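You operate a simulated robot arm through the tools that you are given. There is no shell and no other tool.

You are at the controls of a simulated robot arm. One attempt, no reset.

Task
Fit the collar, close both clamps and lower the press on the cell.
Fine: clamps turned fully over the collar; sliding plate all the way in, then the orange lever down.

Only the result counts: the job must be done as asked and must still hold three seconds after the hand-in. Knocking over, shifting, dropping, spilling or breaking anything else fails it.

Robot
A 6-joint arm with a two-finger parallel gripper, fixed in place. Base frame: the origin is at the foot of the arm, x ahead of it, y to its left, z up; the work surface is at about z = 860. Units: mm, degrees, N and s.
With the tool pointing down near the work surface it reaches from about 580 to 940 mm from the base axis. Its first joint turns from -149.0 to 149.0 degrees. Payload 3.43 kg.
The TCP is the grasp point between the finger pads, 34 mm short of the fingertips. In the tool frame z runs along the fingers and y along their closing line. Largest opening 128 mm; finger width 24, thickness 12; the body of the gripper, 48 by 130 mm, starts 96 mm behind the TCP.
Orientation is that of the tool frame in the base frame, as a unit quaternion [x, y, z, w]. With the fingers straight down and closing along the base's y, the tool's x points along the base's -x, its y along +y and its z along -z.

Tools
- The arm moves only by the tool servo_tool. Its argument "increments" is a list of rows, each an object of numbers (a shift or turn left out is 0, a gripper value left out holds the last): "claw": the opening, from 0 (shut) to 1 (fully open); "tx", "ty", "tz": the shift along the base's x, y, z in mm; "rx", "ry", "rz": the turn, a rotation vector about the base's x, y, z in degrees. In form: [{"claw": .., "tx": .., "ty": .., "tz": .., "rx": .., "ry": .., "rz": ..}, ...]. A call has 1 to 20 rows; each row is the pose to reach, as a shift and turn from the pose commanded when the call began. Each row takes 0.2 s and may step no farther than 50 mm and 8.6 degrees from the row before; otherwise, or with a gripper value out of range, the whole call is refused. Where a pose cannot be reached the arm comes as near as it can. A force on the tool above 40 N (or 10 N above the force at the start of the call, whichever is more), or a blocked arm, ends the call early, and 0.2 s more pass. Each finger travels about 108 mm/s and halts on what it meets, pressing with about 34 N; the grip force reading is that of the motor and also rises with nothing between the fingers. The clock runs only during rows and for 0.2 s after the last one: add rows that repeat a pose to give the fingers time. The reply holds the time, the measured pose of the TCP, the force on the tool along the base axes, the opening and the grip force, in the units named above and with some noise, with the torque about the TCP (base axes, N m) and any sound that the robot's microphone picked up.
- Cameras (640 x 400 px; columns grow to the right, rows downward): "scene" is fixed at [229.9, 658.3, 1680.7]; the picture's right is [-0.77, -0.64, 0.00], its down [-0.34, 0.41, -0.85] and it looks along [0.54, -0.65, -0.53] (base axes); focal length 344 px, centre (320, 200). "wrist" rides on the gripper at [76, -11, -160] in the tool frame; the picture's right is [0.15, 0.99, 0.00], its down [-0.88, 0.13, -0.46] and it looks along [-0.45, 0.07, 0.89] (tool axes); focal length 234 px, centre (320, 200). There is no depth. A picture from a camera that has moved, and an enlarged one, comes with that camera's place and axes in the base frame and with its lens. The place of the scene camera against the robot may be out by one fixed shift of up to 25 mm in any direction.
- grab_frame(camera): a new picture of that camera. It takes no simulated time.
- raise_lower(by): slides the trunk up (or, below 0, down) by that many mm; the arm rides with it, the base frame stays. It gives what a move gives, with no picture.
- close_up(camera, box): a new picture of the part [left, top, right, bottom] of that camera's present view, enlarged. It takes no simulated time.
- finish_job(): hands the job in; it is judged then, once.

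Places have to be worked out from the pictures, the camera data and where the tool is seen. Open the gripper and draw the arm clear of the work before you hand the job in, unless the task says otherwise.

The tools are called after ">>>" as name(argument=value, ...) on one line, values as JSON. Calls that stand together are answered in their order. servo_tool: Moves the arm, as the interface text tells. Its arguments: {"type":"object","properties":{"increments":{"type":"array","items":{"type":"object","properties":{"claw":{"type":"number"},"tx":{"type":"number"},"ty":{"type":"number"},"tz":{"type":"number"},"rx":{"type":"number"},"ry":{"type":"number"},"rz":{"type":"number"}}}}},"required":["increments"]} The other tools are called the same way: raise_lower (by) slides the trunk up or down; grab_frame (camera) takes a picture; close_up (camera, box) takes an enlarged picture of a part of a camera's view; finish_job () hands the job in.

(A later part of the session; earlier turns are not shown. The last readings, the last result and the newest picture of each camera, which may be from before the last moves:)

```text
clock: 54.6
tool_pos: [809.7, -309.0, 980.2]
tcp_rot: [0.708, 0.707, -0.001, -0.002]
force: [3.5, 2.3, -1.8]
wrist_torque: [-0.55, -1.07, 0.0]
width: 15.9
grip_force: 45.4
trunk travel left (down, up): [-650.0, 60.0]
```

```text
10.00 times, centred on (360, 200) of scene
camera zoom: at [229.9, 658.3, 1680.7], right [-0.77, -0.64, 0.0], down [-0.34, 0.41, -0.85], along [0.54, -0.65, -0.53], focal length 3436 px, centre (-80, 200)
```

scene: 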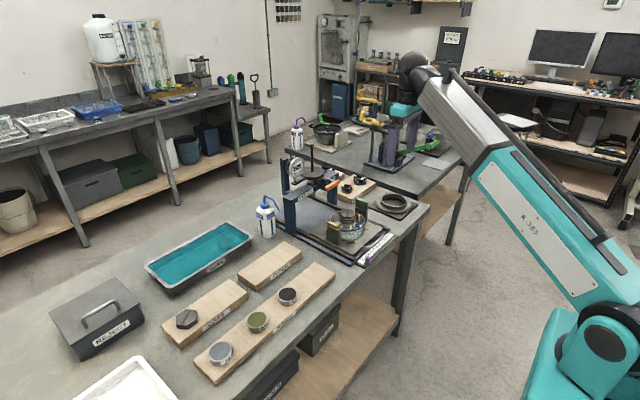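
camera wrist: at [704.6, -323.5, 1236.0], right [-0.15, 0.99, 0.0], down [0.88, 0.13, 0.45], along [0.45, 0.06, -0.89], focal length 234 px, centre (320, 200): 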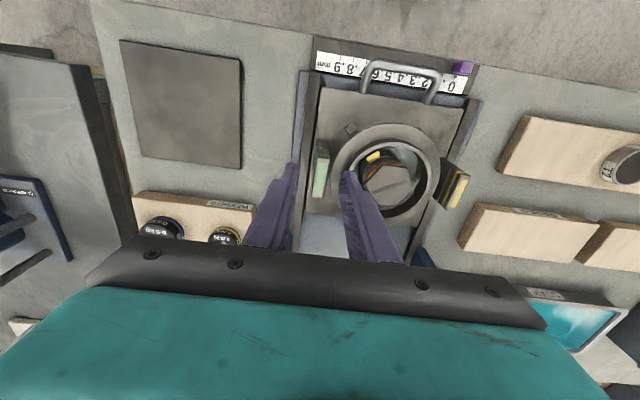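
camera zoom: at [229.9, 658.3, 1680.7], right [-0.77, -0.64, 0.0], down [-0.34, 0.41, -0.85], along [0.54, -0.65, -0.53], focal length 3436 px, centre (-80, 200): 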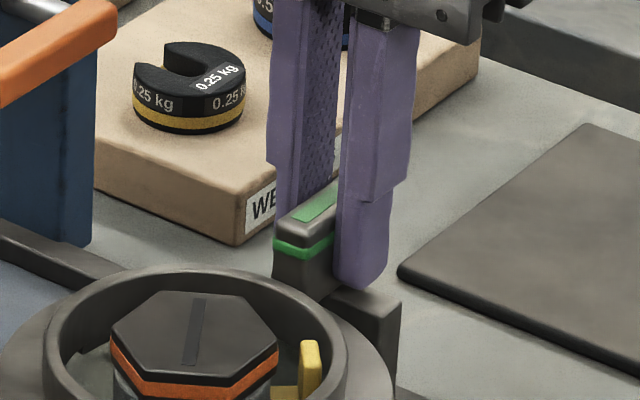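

The head is at 90° with no stop felt (torque 0). I try 6° more to find the end of travel.

>>> servo_tool(increments=[{"claw": 0.05, "rz": -3}, {"rz": -6}, {"rz": -6}])

>>> close_up(camera="wrist", box=[240, 90, 440, 260])

```text
clock: 55.4
tool_pos: [809.0, -308.4, 980.5]
tcp_rot: [0.743, 0.67, 0.0, -0.002]
force: [3.9, 0.8, 1.7]
wrist_torque: [0.6, -1.06, 1.39]
width: 17.3
grip_force: 45.2
trunk travel left (down, up): [-650.0, 60.0]
```

```text
2.35 times, centred on (340, 175) of wrist
camera zoom: at [807.7, -232.4, 1140.8], right [1.0, 0.04, 0.0], down [0.04, -0.89, 0.45], along [0.02, -0.45, -0.89], focal length 551 px, centre (273, 259)
```

zoom: 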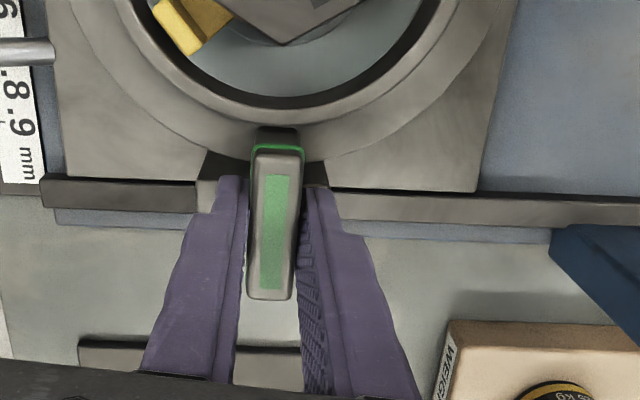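

Beyond 90° the same resistance appears (1.4 N·m, gap widening), so the green clamp is at its full-closed stop. I return 5°, open, and lift clear.

>>> servo_tool(increments=[{"claw": 0.05, "rz": 5}, {"claw": 0.05, "rz": 5}, {"claw": 0.25, "rz": 5}, {"claw": 0.3, "rz": 5}, {"claw": 0.3, "rz": 5, "tz": 10}, {"rz": 5, "tz": 40}, {"rz": 5, "tz": 80}, {"rz": 5, "tz": 90}, {"rz": 5, "tz": 90}])

>>> grab_frame(camera="wrist")

>>> close_up(camera="scene", box=[320, 180, 390, 250])

```text
clock: 57.4
tool_pos: [809.7, -308.2, 1070.6]
tcp_rot: [0.714, 0.701, -0.001, -0.001]
force: [-0.1, -0.5, -0.3]
wrist_torque: [0.0, 0.02, -0.03]
width: 38.8
grip_force: 0.1
trunk travel left (down, up): [-650.0, 60.0]
```

```text
taken
camera wrist: at [800.7, -233.0, 1231.1], right [0.99, 0.13, 0.0], down [0.12, -0.88, 0.45], along [0.06, -0.45, -0.89], focal length 234 px, centre (320, 200)
```

wrist: 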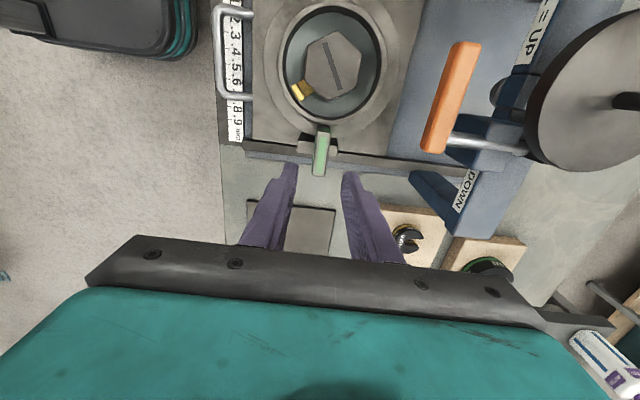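

```text
5.71 times, centred on (355, 215) of scene
camera zoom: at [229.9, 658.3, 1680.7], right [-0.77, -0.64, 0.0], down [-0.34, 0.41, -0.85], along [0.54, -0.65, -0.53], focal length 1963 px, centre (120, 114)
```

zoom: 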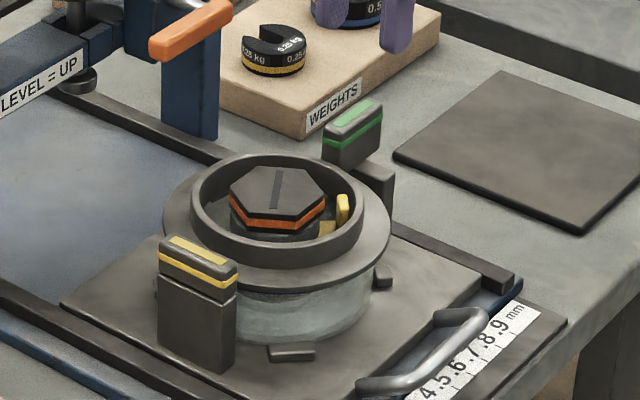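

The green clamp is fully over the flange. Now I turn back to yaw 0 while moving across (well above everything) to a viewing spot before the yellow clamp.

>>> servo_tool(increments=[{"claw": 0.25, "rz": 8.3, "tx": -3, "ty": 10}, {"rz": 16.6, "tx": -6, "ty": 25}, {"rz": 24.9, "tx": -10, "ty": 42}, {"rz": 33.2, "tx": -14, "ty": 60}, {"rz": 41.5, "tx": -18, "ty": 78}, {"rz": 49.8, "tx": -21, "ty": 96}, {"rz": 58.1, "tx": -24, "ty": 114}, {"rz": 66.4, "tx": -27, "ty": 132}, {"rz": 74.7, "tx": -30, "ty": 150}, {"rz": 83, "tx": -30, "ty": 165}, {"rz": 91, "tx": -30, "ty": 177}, {"rz": 91, "tx": -30, "ty": 177}, {"rz": 91, "tx": -30, "ty": 177}])

>>> grab_frame(camera="wrist")

>>> close_up(camera="wrist", box=[210, 110, 410, 260])

```text
clock: 60.2
tool_pos: [780.8, -130.0, 1071.3]
tcp_rot: [0.0, 1.0, -0.001, -0.001]
force: [0.0, -0.4, -0.4]
wrist_torque: [0.0, -0.01, 0.02]
width: 31.9
grip_force: 0.0
trunk travel left (down, up): [-650.0, 60.0]
```

```text
taken
camera wrist: at [704.8, -142.1, 1230.9], right [-0.15, 0.99, 0.0], down [0.88, 0.13, 0.45], along [0.45, 0.06, -0.89], focal length 234 px, centre (320, 200)
```

wrist: 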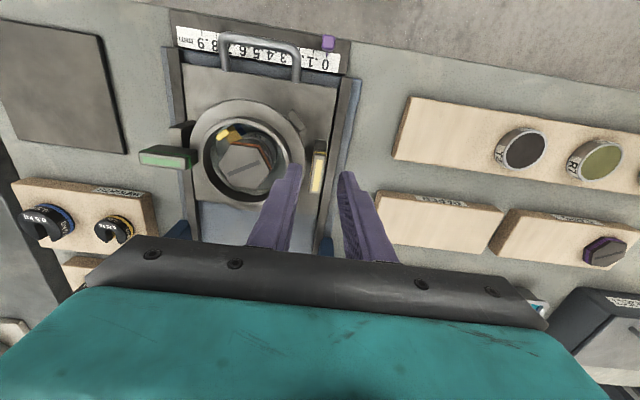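

```text
2.67 times, centred on (310, 185) of wrist
camera zoom: at [704.8, -142.1, 1230.9], right [-0.15, 0.99, 0.0], down [0.88, 0.13, 0.45], along [0.45, 0.06, -0.89], focal length 624 px, centre (347, 240)
```

zoom: 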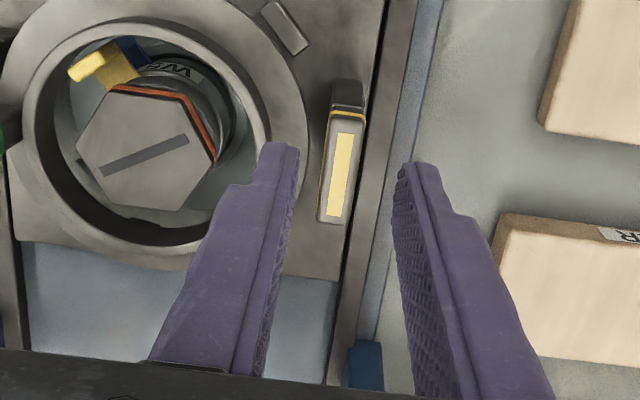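

The yellow head centre is at about (803,-131). I move above it with a 30 mm opening and descend to z≈1010 for a check.

>>> servo_tool(increments=[{"claw": 0.234, "tx": 12, "ty": -1, "tz": -15}, {"tx": 22.4, "ty": -1.5, "tz": -30}, {"tx": 22.4, "ty": -1.5, "tz": -48}, {"tx": 22.4, "ty": -1.5, "tz": -60}, {"tx": 22.4, "ty": -1.5, "tz": -60}, {"tx": 22.4, "ty": -1.5, "tz": -60}])

>>> close_up(camera="wrist", box=[210, 90, 410, 260])

>>> close_up(camera="scene", box=[300, 180, 380, 250])

```text
clock: 61.6
tool_pos: [801.8, -133.3, 1011.3]
tcp_rot: [0.001, 1.0, -0.002, 0.0]
force: [-0.2, -0.6, 0.2]
wrist_torque: [0.01, -0.02, 0.01]
width: 30.0
grip_force: 0.0
trunk travel left (down, up): [-650.0, 60.0]
```

```text
2.35 times, centred on (310, 175) of wrist
camera zoom: at [727.4, -144.5, 1171.1], right [-0.15, 0.99, 0.0], down [0.88, 0.13, 0.45], along [0.45, 0.06, -0.89], focal length 551 px, centre (344, 259)
```

zoom: 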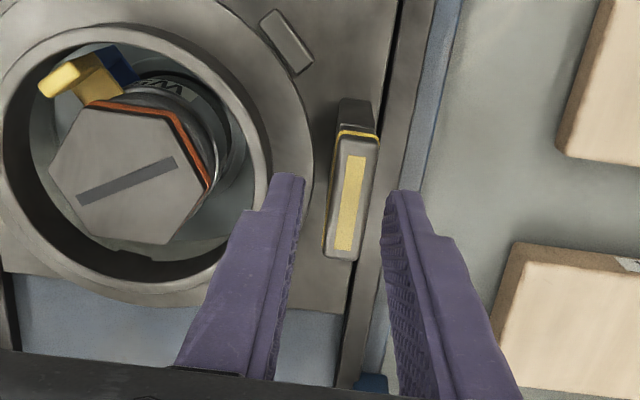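

```text
5.71 times, centred on (340, 215) of scene
camera zoom: at [229.9, 658.3, 1680.7], right [-0.77, -0.64, 0.0], down [-0.34, 0.41, -0.85], along [0.54, -0.65, -0.53], focal length 1963 px, centre (206, 114)
```

zoom: 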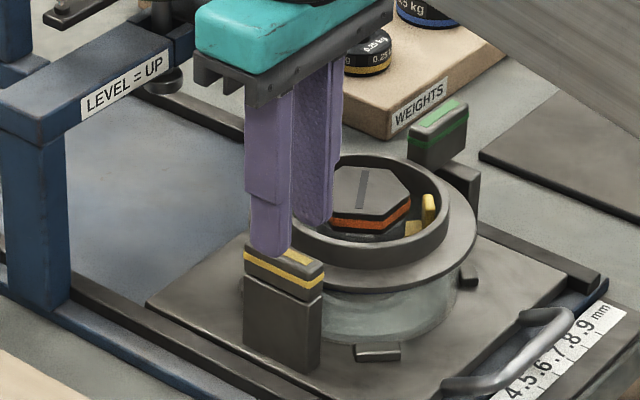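

The head sits about 3 mm to +y of the TCP line here; allowing for the small bias seen with the green one, I shift +1.3 mm and descend to z≈980.

>>> servo_tool(increments=[{"claw": 0.234, "ty": 1.3, "tz": -10}, {"ty": 1.3, "tz": -20}, {"ty": 1.3, "tz": -27}, {"ty": 1.3, "tz": -31}, {"ty": 1.3, "tz": -31}])

>>> close_up(camera="wrist", box=[210, 90, 410, 260])

>>> close_up(camera="scene", box=[310, 200, 370, 250])

```text
clock: 62.8
tool_pos: [802.9, -132.2, 980.3]
tcp_rot: [0.0, 1.0, -0.002, -0.002]
force: [-0.7, -0.1, 0.8]
wrist_torque: [0.02, 0.0, -0.04]
width: 29.9
grip_force: 0.1
trunk travel left (down, up): [-650.0, 60.0]
```

```text
2.35 times, centred on (310, 175) of wrist
camera zoom: at [727.1, -142.9, 1139.7], right [-0.15, 0.99, 0.0], down [0.88, 0.13, 0.45], along [0.45, 0.06, -0.89], focal length 551 px, centre (344, 259)
```

zoom: 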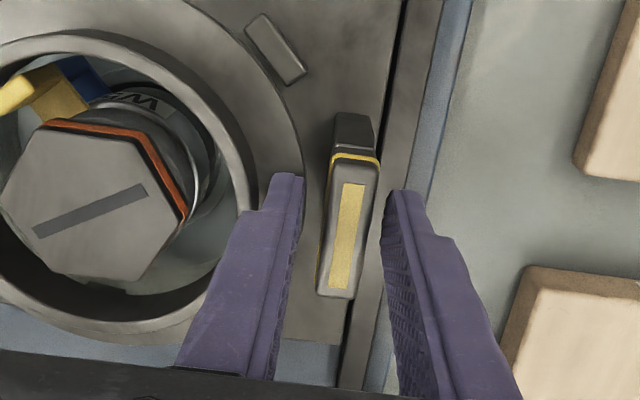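

```text
8.00 times, centred on (340, 225) of scene
camera zoom: at [229.9, 658.3, 1680.7], right [-0.77, -0.64, 0.0], down [-0.34, 0.41, -0.85], along [0.54, -0.65, -0.53], focal length 2748 px, centre (160, 0)
```

zoom: 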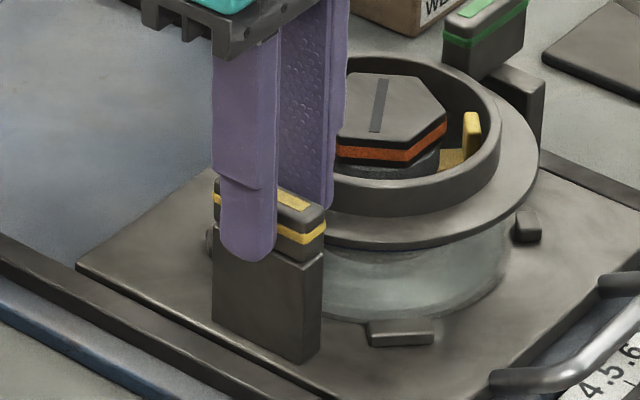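

In the scene view the outer fingertip is nearly at the seam level, so I raise 3 mm before closing.

>>> servo_tool(increments=[{"claw": 0.234, "tz": 3}, {"claw": 0.234, "tz": 3}, {"claw": 0.15, "tz": 3}, {"claw": 0.05, "tz": 3}, {"claw": 0.05, "tz": 3}, {"claw": 0.05, "tz": 3}])

>>> close_up(camera="wrist", box=[210, 90, 410, 260])

```text
clock: 64.2
tool_pos: [801.9, -131.1, 982.0]
tcp_rot: [0.0, 1.0, -0.002, -0.002]
force: [-1.5, 7.1, -1.2]
wrist_torque: [0.5, -0.03, 0.08]
width: 15.5
grip_force: 44.8
trunk travel left (down, up): [-650.0, 60.0]
```

```text
2.35 times, centred on (310, 175) of wrist
camera zoom: at [727.1, -141.9, 1142.7], right [-0.15, 0.99, 0.0], down [0.88, 0.13, 0.45], along [0.45, 0.06, -0.89], focal length 551 px, centre (344, 259)
```

zoom: 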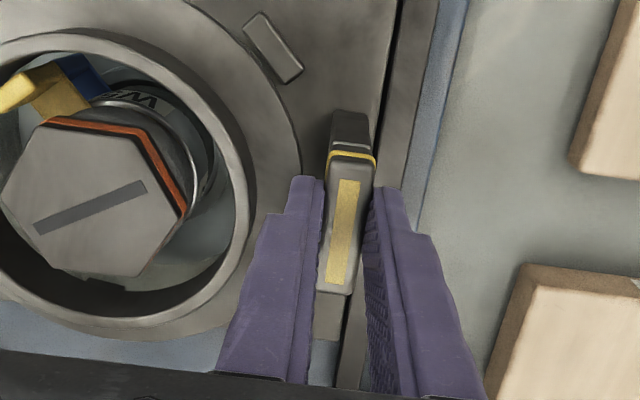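

Gripped at 15.5 mm with +7 N in y, so I shift +1 mm, then test a +6° turn (mirror of the green clamp).

>>> servo_tool(increments=[{"claw": 0.05, "ty": 1}, {"ty": 1}])

>>> servo_tool(increments=[{"claw": 0.05, "rz": 2}, {"rz": 4}, {"rz": 6}, {"rz": 6}])

```text
clock: 64.8
tool_pos: [801.8, -130.2, 982.9]
tcp_rot: [0.0, 1.0, -0.002, -0.001]
force: [-0.9, 3.0, -0.5]
wrist_torque: [0.46, 0.13, 0.05]
width: 15.9
grip_force: 44.8
trunk travel left (down, up): [-650.0, 60.0]
```

```text
clock: 65.8
tool_pos: [801.7, -132.3, 983.0]
tcp_rot: [-0.052, 0.999, -0.003, -0.001]
force: [0.8, -2.5, -1.1]
wrist_torque: [0.18, 0.36, -0.03]
width: 15.9
grip_force: 45.3
trunk travel left (down, up): [-650.0, 60.0]
```

+6° turns freely (no torque). I continue the yellow clamp toward 90° in stages.

>>> servo_tool(increments=[{"claw": 0.05, "rz": 7}, {"rz": 14}, {"rz": 21}, {"rz": 28}, {"rz": 34}, {"rz": 34}])

>>> close_up(camera="scene", box=[310, 200, 370, 250])

```text
clock: 67.2
tool_pos: [803.5, -136.3, 982.0]
tcp_rot: [-0.341, 0.94, -0.004, 0.001]
force: [14.5, -27.4, 6.9]
wrist_torque: [0.37, -0.65, -0.22]
width: 15.7
grip_force: 45.3
trunk travel left (down, up): [-650.0, 60.0]
```

```text
8.00 times, centred on (340, 225) of scene
camera zoom: at [229.9, 658.3, 1680.7], right [-0.77, -0.64, 0.0], down [-0.34, 0.41, -0.85], along [0.54, -0.65, -0.53], focal length 2748 px, centre (160, 0)
```

zoom: 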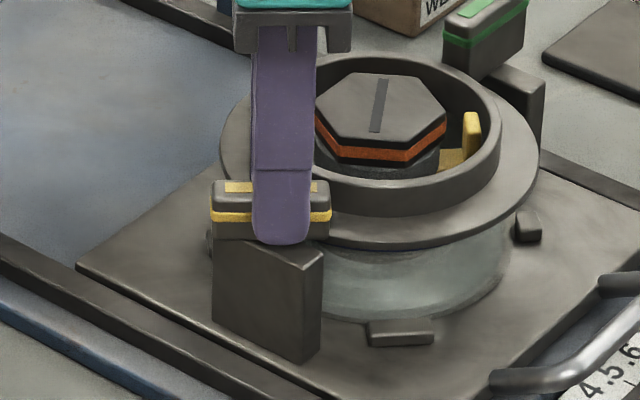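

Forces rose to about 31 N because the pivot is offset (about 8.5 mm in +x from my grip point): the measured pose (803.5,-136.3) matches rotation about a pivot near (810.5,-130.5). I shift the command to that arc to unload it before turning further.

>>> servo_tool(increments=[{"claw": 0.05, "tx": 0.3, "ty": -2.5}, {"tx": 0.6, "ty": -4.5}, {"tx": 0.8, "ty": -6}, {"tx": 0.8, "ty": -6}])

```text
clock: 68.2
tool_pos: [804.4, -136.0, 983.4]
tcp_rot: [-0.343, 0.939, -0.001, 0.001]
force: [13.5, -2.2, 10.8]
wrist_torque: [-0.67, 0.73, -0.07]
width: 15.8
grip_force: 45.3
trunk travel left (down, up): [-650.0, 60.0]
```

The y load is gone; an x load of 13.5 N remains, so I shift +2 mm in x (and +1 in z) and recheck.

>>> servo_tool(increments=[{"claw": 0.05, "tx": 1, "tz": 0.5}, {"tx": 2, "tz": 1}, {"tx": 2, "tz": 1}])

>>> close_up(camera="wrist", box=[210, 90, 410, 260])

```text
clock: 69.0
tool_pos: [803.8, -135.9, 982.8]
tcp_rot: [-0.342, 0.94, 0.0, -0.002]
force: [-2.1, 3.4, -6.1]
wrist_torque: [1.09, -0.88, -0.01]
width: 16.1
grip_force: 44.3
trunk travel left (down, up): [-650.0, 60.0]
```

```text
2.35 times, centred on (310, 175) of wrist
camera zoom: at [754.1, -193.2, 1142.7], right [-0.75, 0.66, 0.0], down [0.59, 0.67, 0.45], along [0.3, 0.34, -0.89], focal length 551 px, centre (344, 259)
```

zoom: 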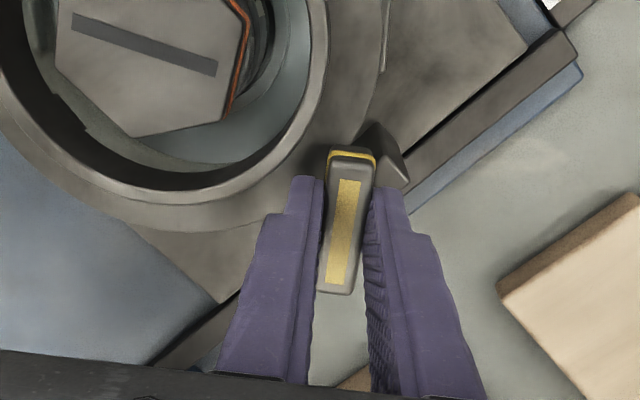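

Nearly unloaded now. I continue the turn about the estimated pivot to about 68°.

>>> servo_tool(increments=[{"claw": 0.05, "rz": 7, "tx": 0.7, "ty": -0.75}, {"rz": 14, "tx": 1.5, "ty": -1.4}, {"rz": 21, "tx": 2.4, "ty": -2}, {"rz": 28, "tx": 3.3, "ty": -2.4}, {"rz": 28, "tx": 3.3, "ty": -2.4}])

```text
clock: 70.2
tool_pos: [809.3, -138.3, 983.1]
tcp_rot: [-0.561, 0.828, -0.002, -0.001]
force: [-5.6, 9.4, -12.6]
wrist_torque: [-0.4, 0.68, 0.01]
width: 15.9
grip_force: 45.5
trunk travel left (down, up): [-650.0, 60.0]
```

Moderate forces (Fz -12.6 because I commanded 1 mm high). I lower the command 1 mm and complete the turn to about 90° with a smaller arc correction.

>>> servo_tool(increments=[{"claw": 0.05, "tx": -0.6, "ty": 0.6, "tz": -1}, {"rz": 7, "tx": 0, "ty": 0.5, "tz": -1}, {"rz": 14, "tx": 0.8, "ty": 0.5, "tz": -1}, {"rz": 21, "tx": 1.8, "ty": 0.4, "tz": -1}, {"rz": 22, "tx": 2, "ty": 0.4, "tz": -1}, {"rz": 22, "tx": 2, "ty": 0.4, "tz": -1}])

>>> close_up(camera="wrist", box=[210, 90, 410, 260])

>>> close_up(camera="scene", box=[310, 200, 370, 250])

```text
clock: 71.6
tool_pos: [810.9, -139.1, 982.7]
tcp_rot: [0.707, -0.707, 0.002, 0.0]
force: [-1.1, 0.7, -3.1]
wrist_torque: [-0.33, 0.31, -0.04]
width: 15.7
grip_force: 44.9
trunk travel left (down, up): [-650.0, 60.0]
```

```text
2.35 times, centred on (310, 175) of wrist
camera zoom: at [821.5, -214.4, 1142.8], right [-0.99, -0.15, 0.0], down [-0.13, 0.88, 0.45], along [-0.06, 0.45, -0.89], focal length 551 px, centre (344, 259)
```

zoom: 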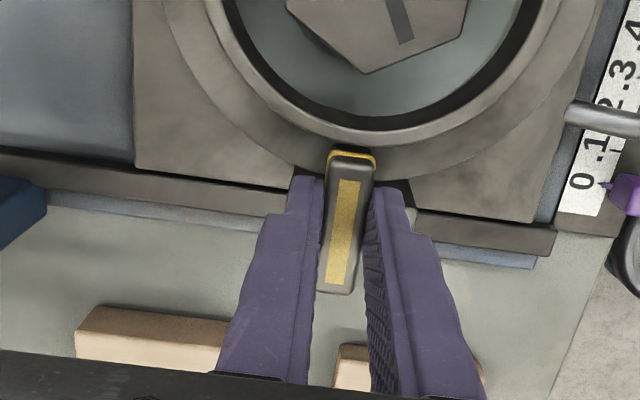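

```text
8.00 times, centred on (340, 225) of scene
camera zoom: at [229.9, 658.3, 1680.7], right [-0.77, -0.64, 0.0], down [-0.34, 0.41, -0.85], along [0.54, -0.65, -0.53], focal length 2748 px, centre (160, 0)
```

zoom: 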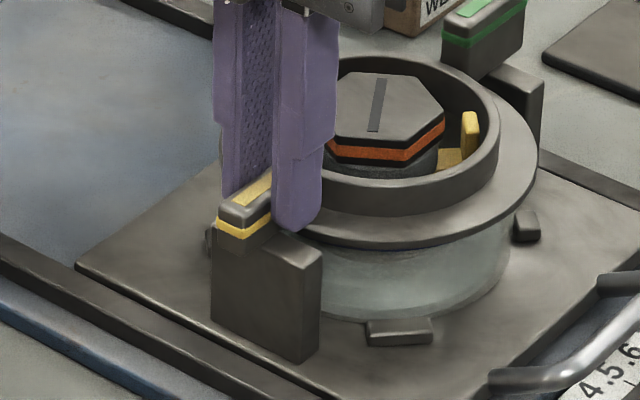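

The yellow head is now at 90° over the flange. I test 6° more to confirm the end stop.

>>> servo_tool(increments=[{"claw": 0.05, "rz": 3}, {"rz": 6}, {"rz": 6}])

```text
clock: 72.4
tool_pos: [811.4, -139.4, 982.9]
tcp_rot: [0.743, -0.669, 0.001, -0.001]
force: [-1.2, 0.3, -2.2]
wrist_torque: [0.28, 0.48, -1.36]
width: 17.2
grip_force: 45.0
trunk travel left (down, up): [-650.0, 60.0]
```

The stop is confirmed (-1.36 N·m, gap widening). I return 5°, open, and lift clear.

>>> servo_tool(increments=[{"claw": 0.05, "rz": -5}, {"claw": 0.05, "rz": -5}, {"claw": 0.25, "rz": -5}, {"claw": 0.3, "rz": -5}, {"claw": 0.3, "rz": -5, "tz": 10}, {"rz": -5, "tz": 40}, {"rz": -5, "tz": 80}, {"rz": -5, "tz": 90}, {"rz": -5, "tz": 90}])

>>> grab_frame(camera="wrist")

>>> close_up(camera="scene", box=[310, 180, 390, 250])

```text
clock: 74.4
tool_pos: [810.7, -140.6, 1073.8]
tcp_rot: [0.713, -0.701, 0.002, -0.001]
force: [-1.2, 0.2, -0.6]
wrist_torque: [-0.01, -0.03, 0.02]
width: 38.4
grip_force: 0.0
trunk travel left (down, up): [-650.0, 60.0]
```

```text
taken
camera wrist: at [822.2, -215.3, 1233.6], right [-0.99, -0.16, 0.0], down [-0.15, 0.88, 0.45], along [-0.07, 0.45, -0.89], focal length 234 px, centre (320, 200)
```

wrist: 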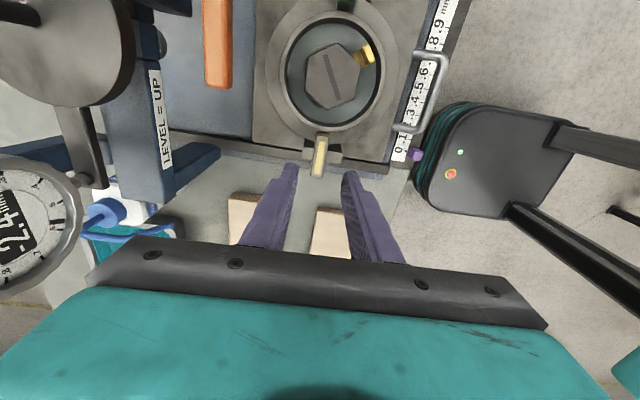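

```text
5.71 times, centred on (350, 215) of scene
camera zoom: at [229.9, 658.3, 1680.7], right [-0.77, -0.64, 0.0], down [-0.34, 0.41, -0.85], along [0.54, -0.65, -0.53], focal length 1963 px, centre (149, 114)
```

zoom: 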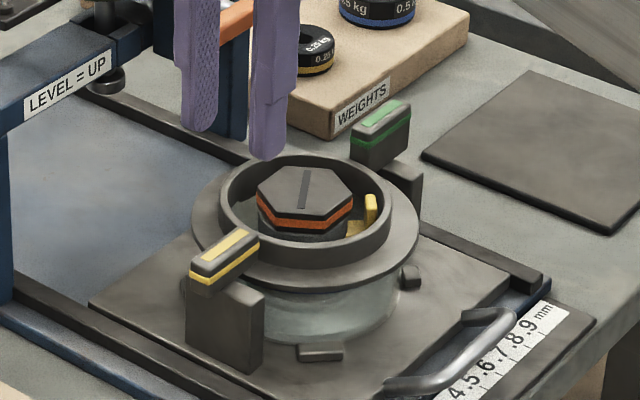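

Both clamps are closed over the collar. Next is the sliding plate: I turn back to yaw 0, shut the fingers and move back toward the handle side to measure the handle.

>>> servo_tool(increments=[{"claw": 0.2, "rz": -8.3, "tx": -10, "ty": -5}, {"claw": 0.1, "rz": -16.6, "tx": -22, "ty": -12}, {"claw": 0.0, "rz": -24.9, "tx": -34, "ty": -20}, {"rz": -33.2, "tx": -46, "ty": -28}, {"rz": -41.5, "tx": -58, "ty": -36}, {"rz": -49.8, "tx": -70, "ty": -44}, {"rz": -58.1, "tx": -82, "ty": -52}, {"rz": -66.4, "tx": -94, "ty": -60}, {"rz": -74.7, "tx": -106, "ty": -68}, {"rz": -83, "tx": -118, "ty": -76}, {"rz": -91, "tx": -130, "ty": -80}, {"rz": -91, "tx": -140, "ty": -80}, {"rz": -91, "tx": -140, "ty": -80}, {"rz": -91, "tx": -140, "ty": -80}])

>>> grab_frame(camera="wrist")

>>> close_up(camera="wrist", box=[230, 60, 410, 210])

>>> close_up(camera="scene", box=[350, 215, 410, 270])

```text
clock: 77.4
tool_pos: [670.3, -219.3, 1072.9]
tcp_rot: [0.0, 1.0, -0.002, 0.0]
force: [0.4, 0.0, 0.9]
wrist_torque: [0.01, -0.01, 0.0]
width: 0.1
grip_force: 33.2
trunk travel left (down, up): [-650.0, 60.0]
```

```text
taken
camera wrist: at [595.5, -229.7, 1232.8], right [-0.15, 0.99, 0.0], down [0.88, 0.13, 0.45], along [0.45, 0.06, -0.89], focal length 234 px, centre (320, 200)
```

wrist: 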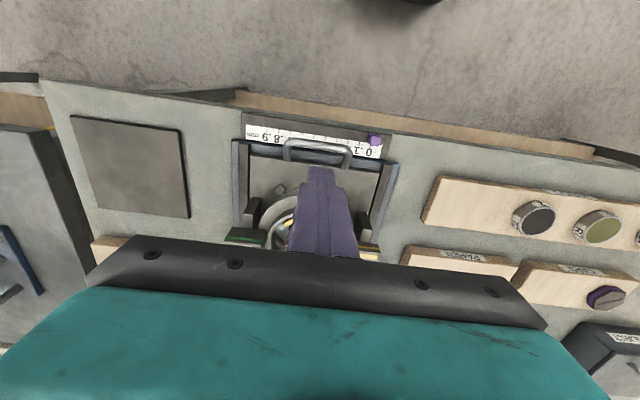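

```text
2.67 times, centred on (320, 135) of wrist
camera zoom: at [595.5, -229.7, 1232.8], right [-0.15, 0.99, 0.0], down [0.88, 0.13, 0.45], along [0.45, 0.06, -0.89], focal length 624 px, centre (320, 373)
```

zoom: 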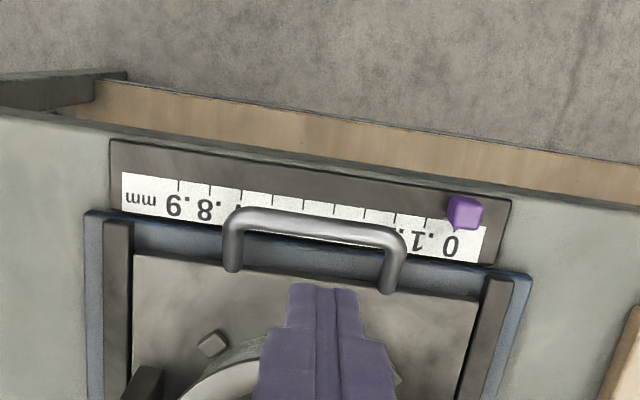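

```text
7.27 times, centred on (380, 242) of scene
camera zoom: at [229.9, 658.3, 1680.7], right [-0.77, -0.64, 0.0], down [-0.34, 0.41, -0.85], along [0.54, -0.65, -0.53], focal length 2498 px, centre (-116, -109)
```

zoom: 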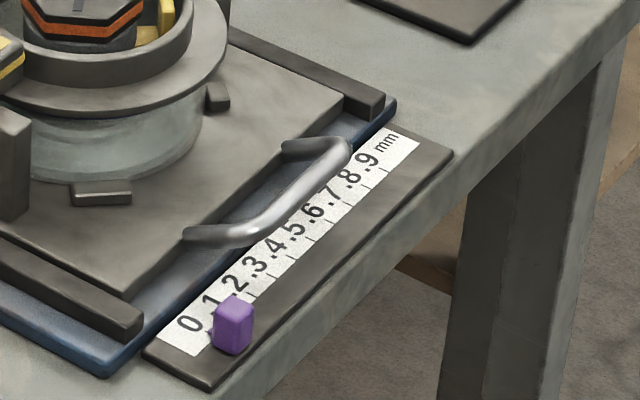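

The handle bar is at about x=680, z≈882, spanning y -264 to -171; the table edge is near x≈652. With the closed fingers I will push the bar from its outer side: first I descend in front of it at x≈650 to TCP z≈945 and look.

>>> servo_tool(increments=[{"claw": 0.0, "tx": -10, "tz": -30}, {"tx": -20, "tz": -60}, {"tx": -22, "tz": -90}, {"tx": -22, "tz": -115}, {"tx": -22, "tz": -128}, {"tx": -22, "tz": -128}, {"tx": -22, "tz": -128}])

>>> grab_frame(camera="wrist")

>>> close_up(camera="scene", box=[340, 190, 440, 280])

```text
clock: 79.0
tool_pos: [649.6, -219.4, 945.5]
tcp_rot: [0.0, 1.0, -0.002, -0.001]
force: [-0.2, -0.7, 0.0]
wrist_torque: [0.02, 0.04, -0.01]
width: 0.0
grip_force: 33.8
trunk travel left (down, up): [-650.0, 60.0]
```

```text
taken
camera wrist: at [573.8, -229.5, 1104.8], right [-0.15, 0.99, 0.0], down [0.88, 0.13, 0.45], along [0.45, 0.06, -0.89], focal length 234 px, centre (320, 200)
```

wrist: 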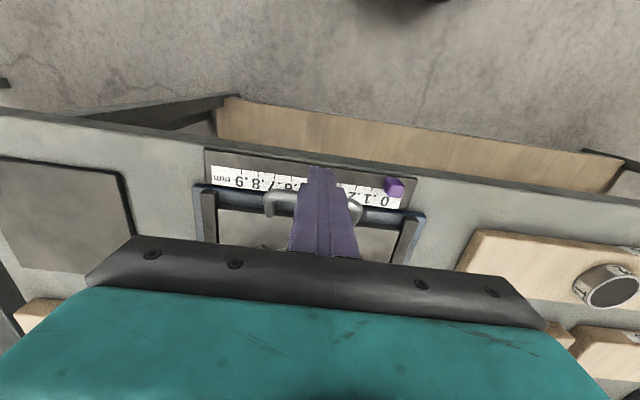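

```text
4.44 times, centred on (390, 235) of scene
camera zoom: at [229.9, 658.3, 1680.7], right [-0.77, -0.64, 0.0], down [-0.34, 0.41, -0.85], along [0.54, -0.65, -0.53], focal length 1527 px, centre (9, 44)
```

zoom: 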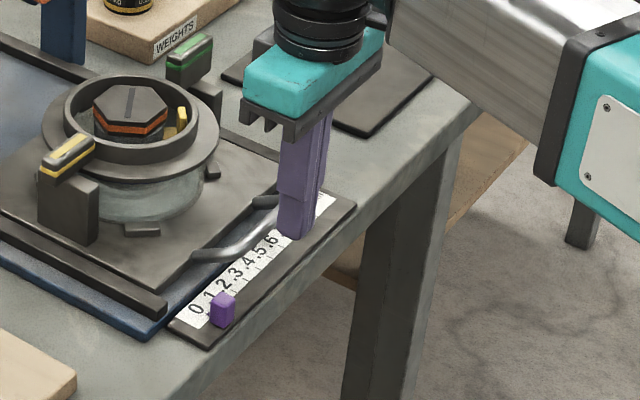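

The fingers are in front of the bar. I zoom in to judge the bar's height relative to the fingertips.

>>> close_up(camera="scene", box=[375, 215, 425, 260])

>>> close_up(camera="wrist", box=[240, 140, 420, 260])

```text
8.89 times, centred on (400, 238) of scene
camera zoom: at [229.9, 658.3, 1680.7], right [-0.77, -0.64, 0.0], down [-0.34, 0.41, -0.85], along [0.54, -0.65, -0.53], focal length 3054 px, centre (-391, -133)
```

zoom: 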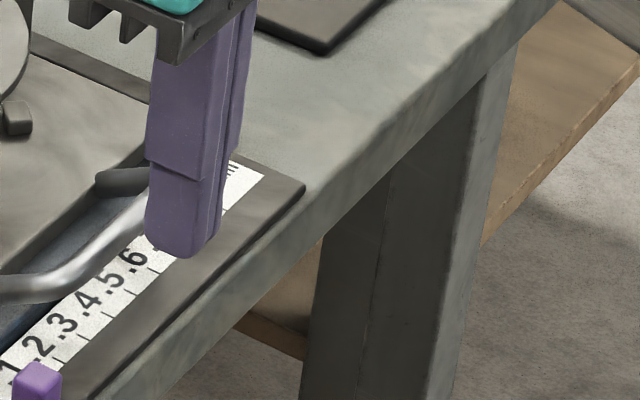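

```text
3.33 times, centred on (330, 200) of wrist
camera zoom: at [573.8, -229.5, 1104.8], right [-0.15, 0.99, 0.0], down [0.88, 0.13, 0.45], along [0.45, 0.06, -0.89], focal length 781 px, centre (287, 200)
```

zoom: 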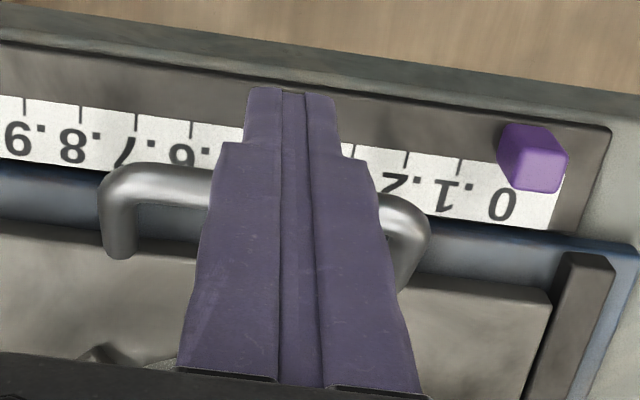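

Parallax between the two wrist views puts the bar at x≈679, z≈894. I lower to TCP z≈917 (tips ~883, well above the ruler) and approach the bar slowly.

>>> servo_tool(increments=[{"claw": 0.0, "tz": -15}, {"tz": -28}, {"tz": -28}, {"tx": 5, "tz": -28}, {"tx": 9, "tz": -28}, {"tx": 12, "tz": -28}, {"tx": 15, "tz": -28}, {"tx": 15, "tz": -28}])

>>> grab_frame(camera="wrist")

>>> close_up(camera="scene", box=[365, 205, 425, 260])

```text
clock: 80.8
tool_pos: [662.6, -219.4, 917.2]
tcp_rot: [0.0, 1.0, -0.002, -0.001]
force: [-1.5, -0.4, -0.8]
wrist_torque: [0.01, 0.01, 0.03]
width: 0.1
grip_force: 33.2
trunk travel left (down, up): [-650.0, 60.0]
```

```text
taken
camera wrist: at [588.3, -229.5, 1076.9], right [-0.15, 0.99, 0.0], down [0.88, 0.13, 0.45], along [0.45, 0.06, -0.89], focal length 234 px, centre (320, 200)
```

wrist: 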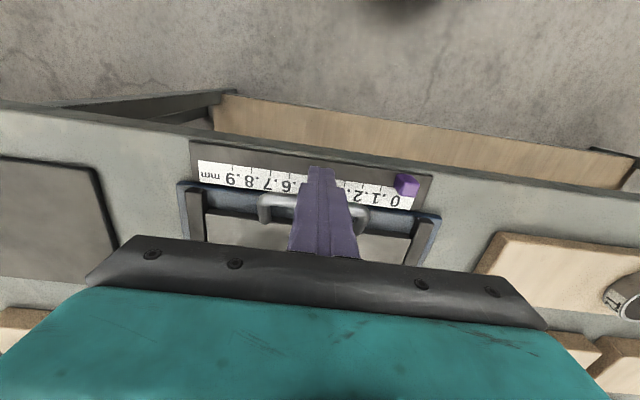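

```text
7.27 times, centred on (395, 232) of scene
camera zoom: at [229.9, 658.3, 1680.7], right [-0.77, -0.64, 0.0], down [-0.34, 0.41, -0.85], along [0.54, -0.65, -0.53], focal length 2498 px, centre (-226, -36)
```

zoom: 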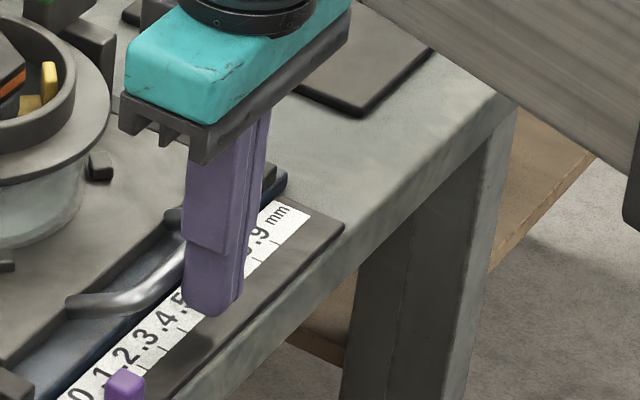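

A light contact (-1.5 N) with the bar. I begin pushing the plate in +x gently, 8 mm per row.

>>> servo_tool(increments=[{"claw": 0.0, "tx": 6}, {"tx": 14}, {"tx": 22}, {"tx": 30}, {"tx": 30}])

>>> close_up(camera="scene", box=[290, 150, 430, 270])

```text
clock: 82.0
tool_pos: [692.5, -219.4, 917.1]
tcp_rot: [0.0, 1.0, -0.002, -0.002]
force: [-0.6, 0.0, 0.8]
wrist_torque: [0.03, 0.0, 0.03]
width: 0.0
grip_force: 33.0
trunk travel left (down, up): [-650.0, 60.0]
```

```text
3.33 times, centred on (360, 210) of scene
camera zoom: at [229.9, 658.3, 1680.7], right [-0.77, -0.64, 0.0], down [-0.34, 0.41, -0.85], along [0.54, -0.65, -0.53], focal length 1145 px, centre (187, 167)
```

zoom: 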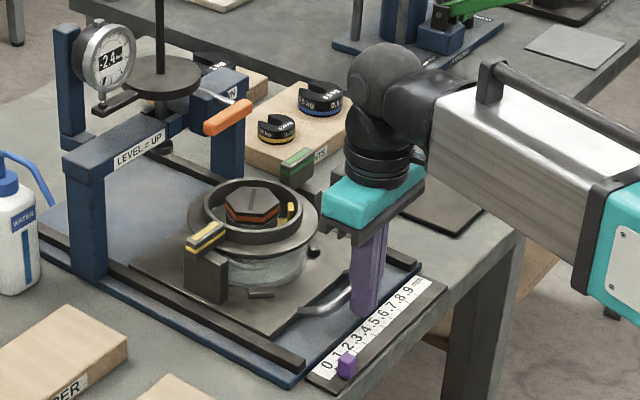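

The plate moves easily with almost no force. I keep pushing in steps, watching clearance between the gripper, cell and press.

>>> servo_tool(increments=[{"claw": 0.0, "tx": 8}, {"tx": 16}, {"tx": 24}, {"tx": 32}, {"tx": 40}, {"tx": 40}])

>>> close_up(camera="scene", box=[280, 130, 420, 270])

>>> grab_frame(camera="wrist")

```text
clock: 83.4
tool_pos: [733.1, -220.3, 916.6]
tcp_rot: [0.0, 1.0, -0.002, -0.001]
force: [0.5, 1.1, 0.1]
wrist_torque: [-0.02, 0.01, -0.01]
width: 0.1
grip_force: 32.5
trunk travel left (down, up): [-650.0, 60.0]
```

```text
2.86 times, centred on (350, 200) of scene
camera zoom: at [229.9, 658.3, 1680.7], right [-0.77, -0.64, 0.0], down [-0.34, 0.41, -0.85], along [0.54, -0.65, -0.53], focal length 982 px, centre (234, 200)
```

zoom: 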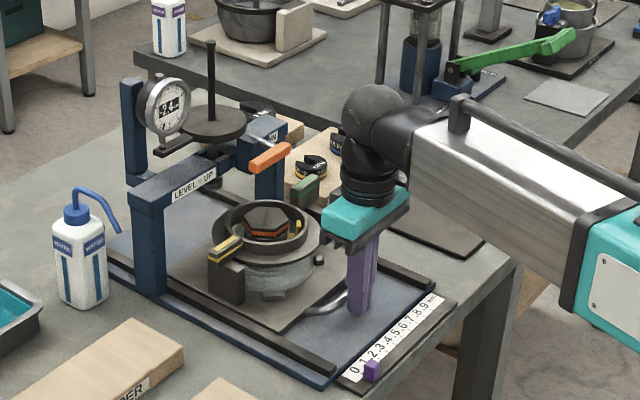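

```text
taken
camera wrist: at [658.1, -229.3, 1077.1], right [-0.15, 0.99, 0.0], down [0.88, 0.13, 0.45], along [0.45, 0.06, -0.89], focal length 234 px, centre (320, 200)
```

wrist: 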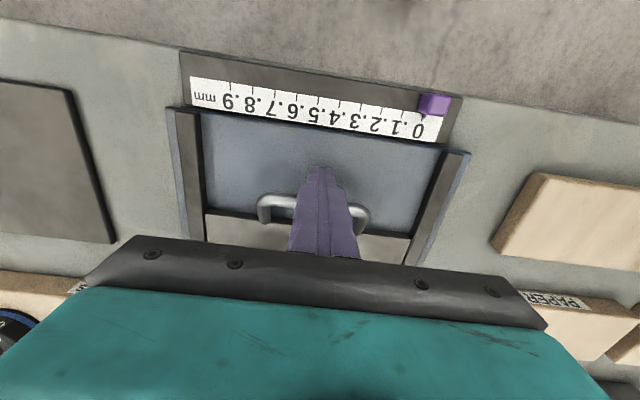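

Plate has travelled about 70 mm and the view is clear. I continue pushing.

>>> servo_tool(increments=[{"claw": 0.0, "tx": 8}, {"tx": 16}, {"tx": 24}, {"tx": 32}, {"tx": 40}, {"tx": 40}])

>>> close_up(camera="scene", box=[280, 130, 420, 270])

>>> grab_frame(camera="wrist")

```text
clock: 84.8
tool_pos: [772.8, -218.4, 917.3]
tcp_rot: [0.0, 1.0, -0.002, -0.001]
force: [-0.2, -0.7, -0.6]
wrist_torque: [0.01, 0.01, 0.0]
width: 0.0
grip_force: 32.7
trunk travel left (down, up): [-650.0, 60.0]
```

```text
2.86 times, centred on (350, 200) of scene
camera zoom: at [229.9, 658.3, 1680.7], right [-0.77, -0.64, 0.0], down [-0.34, 0.41, -0.85], along [0.54, -0.65, -0.53], focal length 982 px, centre (234, 200)
```

zoom: 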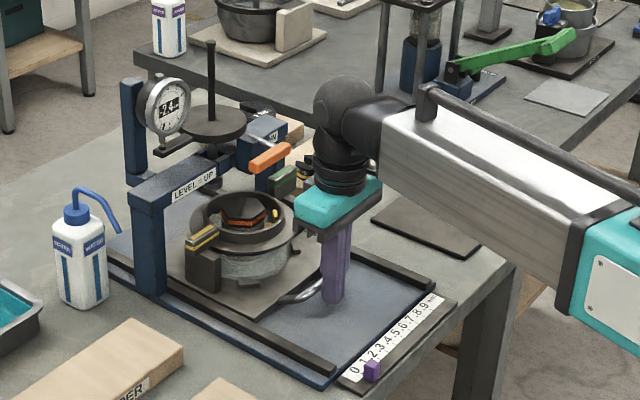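

```text
taken
camera wrist: at [698.0, -229.5, 1077.0], right [-0.15, 0.99, 0.0], down [0.88, 0.13, 0.45], along [0.45, 0.06, -0.89], focal length 234 px, centre (320, 200)
```

wrist: 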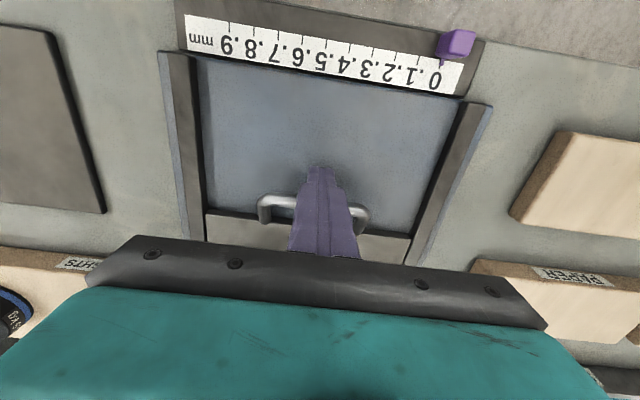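

Cell is now around x≈920. I continue in smaller steps watching for the end stop.

>>> servo_tool(increments=[{"claw": 0.0, "tx": 6}, {"tx": 12}, {"tx": 18}, {"tx": 24}, {"tx": 24}])

>>> close_up(camera="scene", box=[280, 130, 400, 250])

```text
clock: 86.0
tool_pos: [798.1, -218.9, 917.4]
tcp_rot: [0.0, 1.0, -0.001, 0.0]
force: [1.0, 0.5, 1.3]
wrist_torque: [-0.03, 0.0, -0.02]
width: 0.1
grip_force: 32.7
trunk travel left (down, up): [-650.0, 60.0]
```

```text
3.33 times, centred on (340, 190) of scene
camera zoom: at [229.9, 658.3, 1680.7], right [-0.77, -0.64, 0.0], down [-0.34, 0.41, -0.85], along [0.54, -0.65, -0.53], focal length 1145 px, centre (253, 233)
```

zoom: 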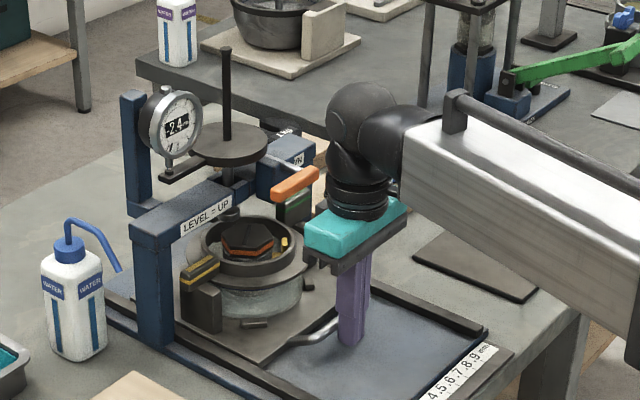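

Still free and nearing the press axis. I push on in small steps until it stops.

>>> servo_tool(increments=[{"claw": 0.0, "tx": 4}, {"tx": 8}, {"tx": 12}, {"tx": 16}, {"tx": 16}])

>>> close_up(camera="scene", box=[280, 130, 400, 250])

>>> grab_frame(camera="wrist")

```text
clock: 87.2
tool_pos: [812.8, -219.1, 917.7]
tcp_rot: [0.001, 1.0, -0.002, -0.001]
force: [-1.1, 0.2, 0.1]
wrist_torque: [-0.04, 0.0, -0.01]
width: 0.1
grip_force: 33.2
trunk travel left (down, up): [-650.0, 60.0]
```

```text
3.33 times, centred on (340, 190) of scene
camera zoom: at [229.9, 658.3, 1680.7], right [-0.77, -0.64, 0.0], down [-0.34, 0.41, -0.85], along [0.54, -0.65, -0.53], focal length 1145 px, centre (253, 233)
```

zoom: 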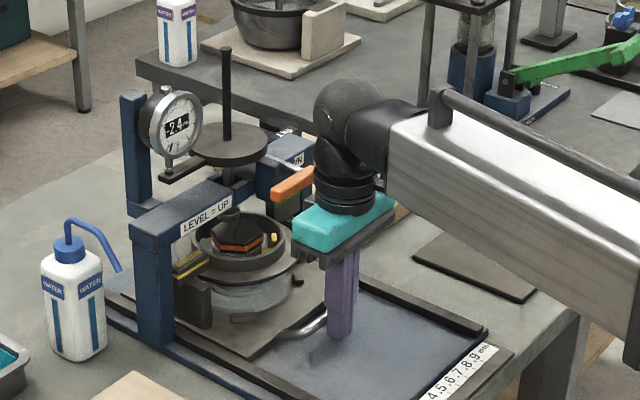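

```text
taken
camera wrist: at [738.3, -229.7, 1076.8], right [-0.15, 0.99, 0.0], down [0.88, 0.13, 0.45], along [0.45, 0.06, -0.89], focal length 234 px, centre (320, 200)
```

wrist: 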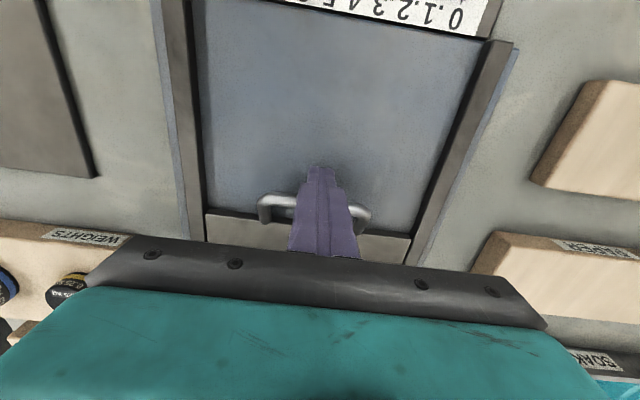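

Still no stop at TCP x≈813. I continue carefully, 3 mm per row.

>>> servo_tool(increments=[{"claw": 0.0, "tx": 3}, {"tx": 6}, {"tx": 9}, {"tx": 12}, {"tx": 12}])

>>> close_up(camera="scene", box=[290, 140, 380, 230])

```text
clock: 88.4
tool_pos: [824.6, -218.1, 916.1]
tcp_rot: [0.0, 1.0, -0.002, 0.0]
force: [0.4, 0.3, -0.6]
wrist_torque: [0.01, -0.03, -0.01]
width: 0.0
grip_force: 32.8
trunk travel left (down, up): [-650.0, 60.0]
```

```text
4.44 times, centred on (335, 185) of scene
camera zoom: at [229.9, 658.3, 1680.7], right [-0.77, -0.64, 0.0], down [-0.34, 0.41, -0.85], along [0.54, -0.65, -0.53], focal length 1527 px, centre (253, 267)
```

zoom: 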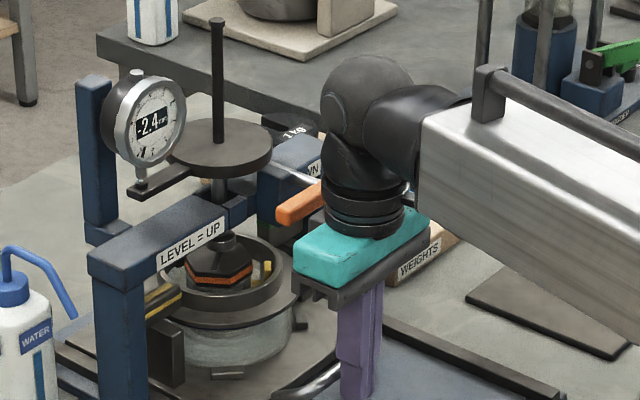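

The piston is almost beneath the press foot and there is still no resistance. I keep pushing slowly.

>>> servo_tool(increments=[{"claw": 0.0, "tx": 2.5}, {"tx": 5}, {"tx": 7.5}, {"tx": 10}, {"tx": 10}])

>>> close_up(camera="scene", box=[290, 140, 380, 230])

>>> grab_frame(camera="wrist")

```text
clock: 89.8
tool_pos: [828.3, -218.8, 916.4]
tcp_rot: [0.001, 1.0, -0.001, -0.011]
force: [-8.5, 0.5, 2.4]
wrist_torque: [-0.12, 0.07, 0.02]
width: 0.0
grip_force: 32.6
trunk travel left (down, up): [-650.0, 60.0]
stopped in row 5: the force on the tool passed its limit at 41 N (the readings are from after the stop); the commanded pose is now the measured one
```

```text
4.44 times, centred on (335, 185) of scene
camera zoom: at [229.9, 658.3, 1680.7], right [-0.77, -0.64, 0.0], down [-0.34, 0.41, -0.85], along [0.54, -0.65, -0.53], focal length 1527 px, centre (253, 267)
```

zoom: 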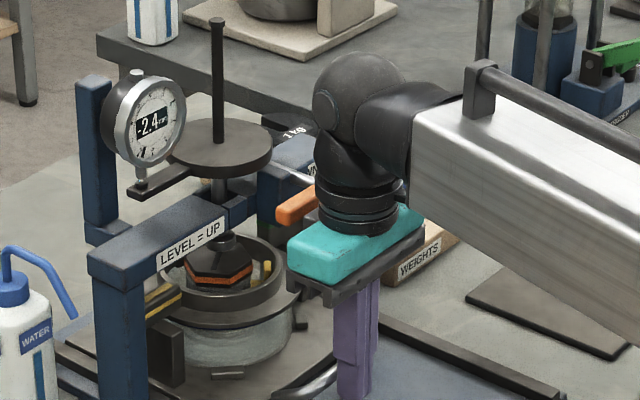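

```text
taken
camera wrist: at [756.4, -229.7, 1077.5], right [-0.14, 0.99, 0.0], down [0.89, 0.13, 0.44], along [0.43, 0.06, -0.9], focal length 234 px, centre (320, 200)
```

wrist: 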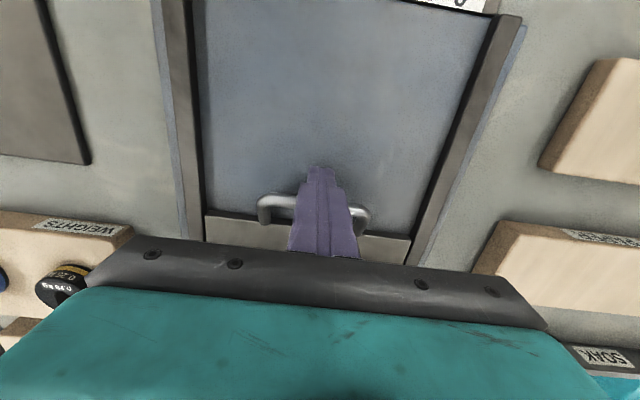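

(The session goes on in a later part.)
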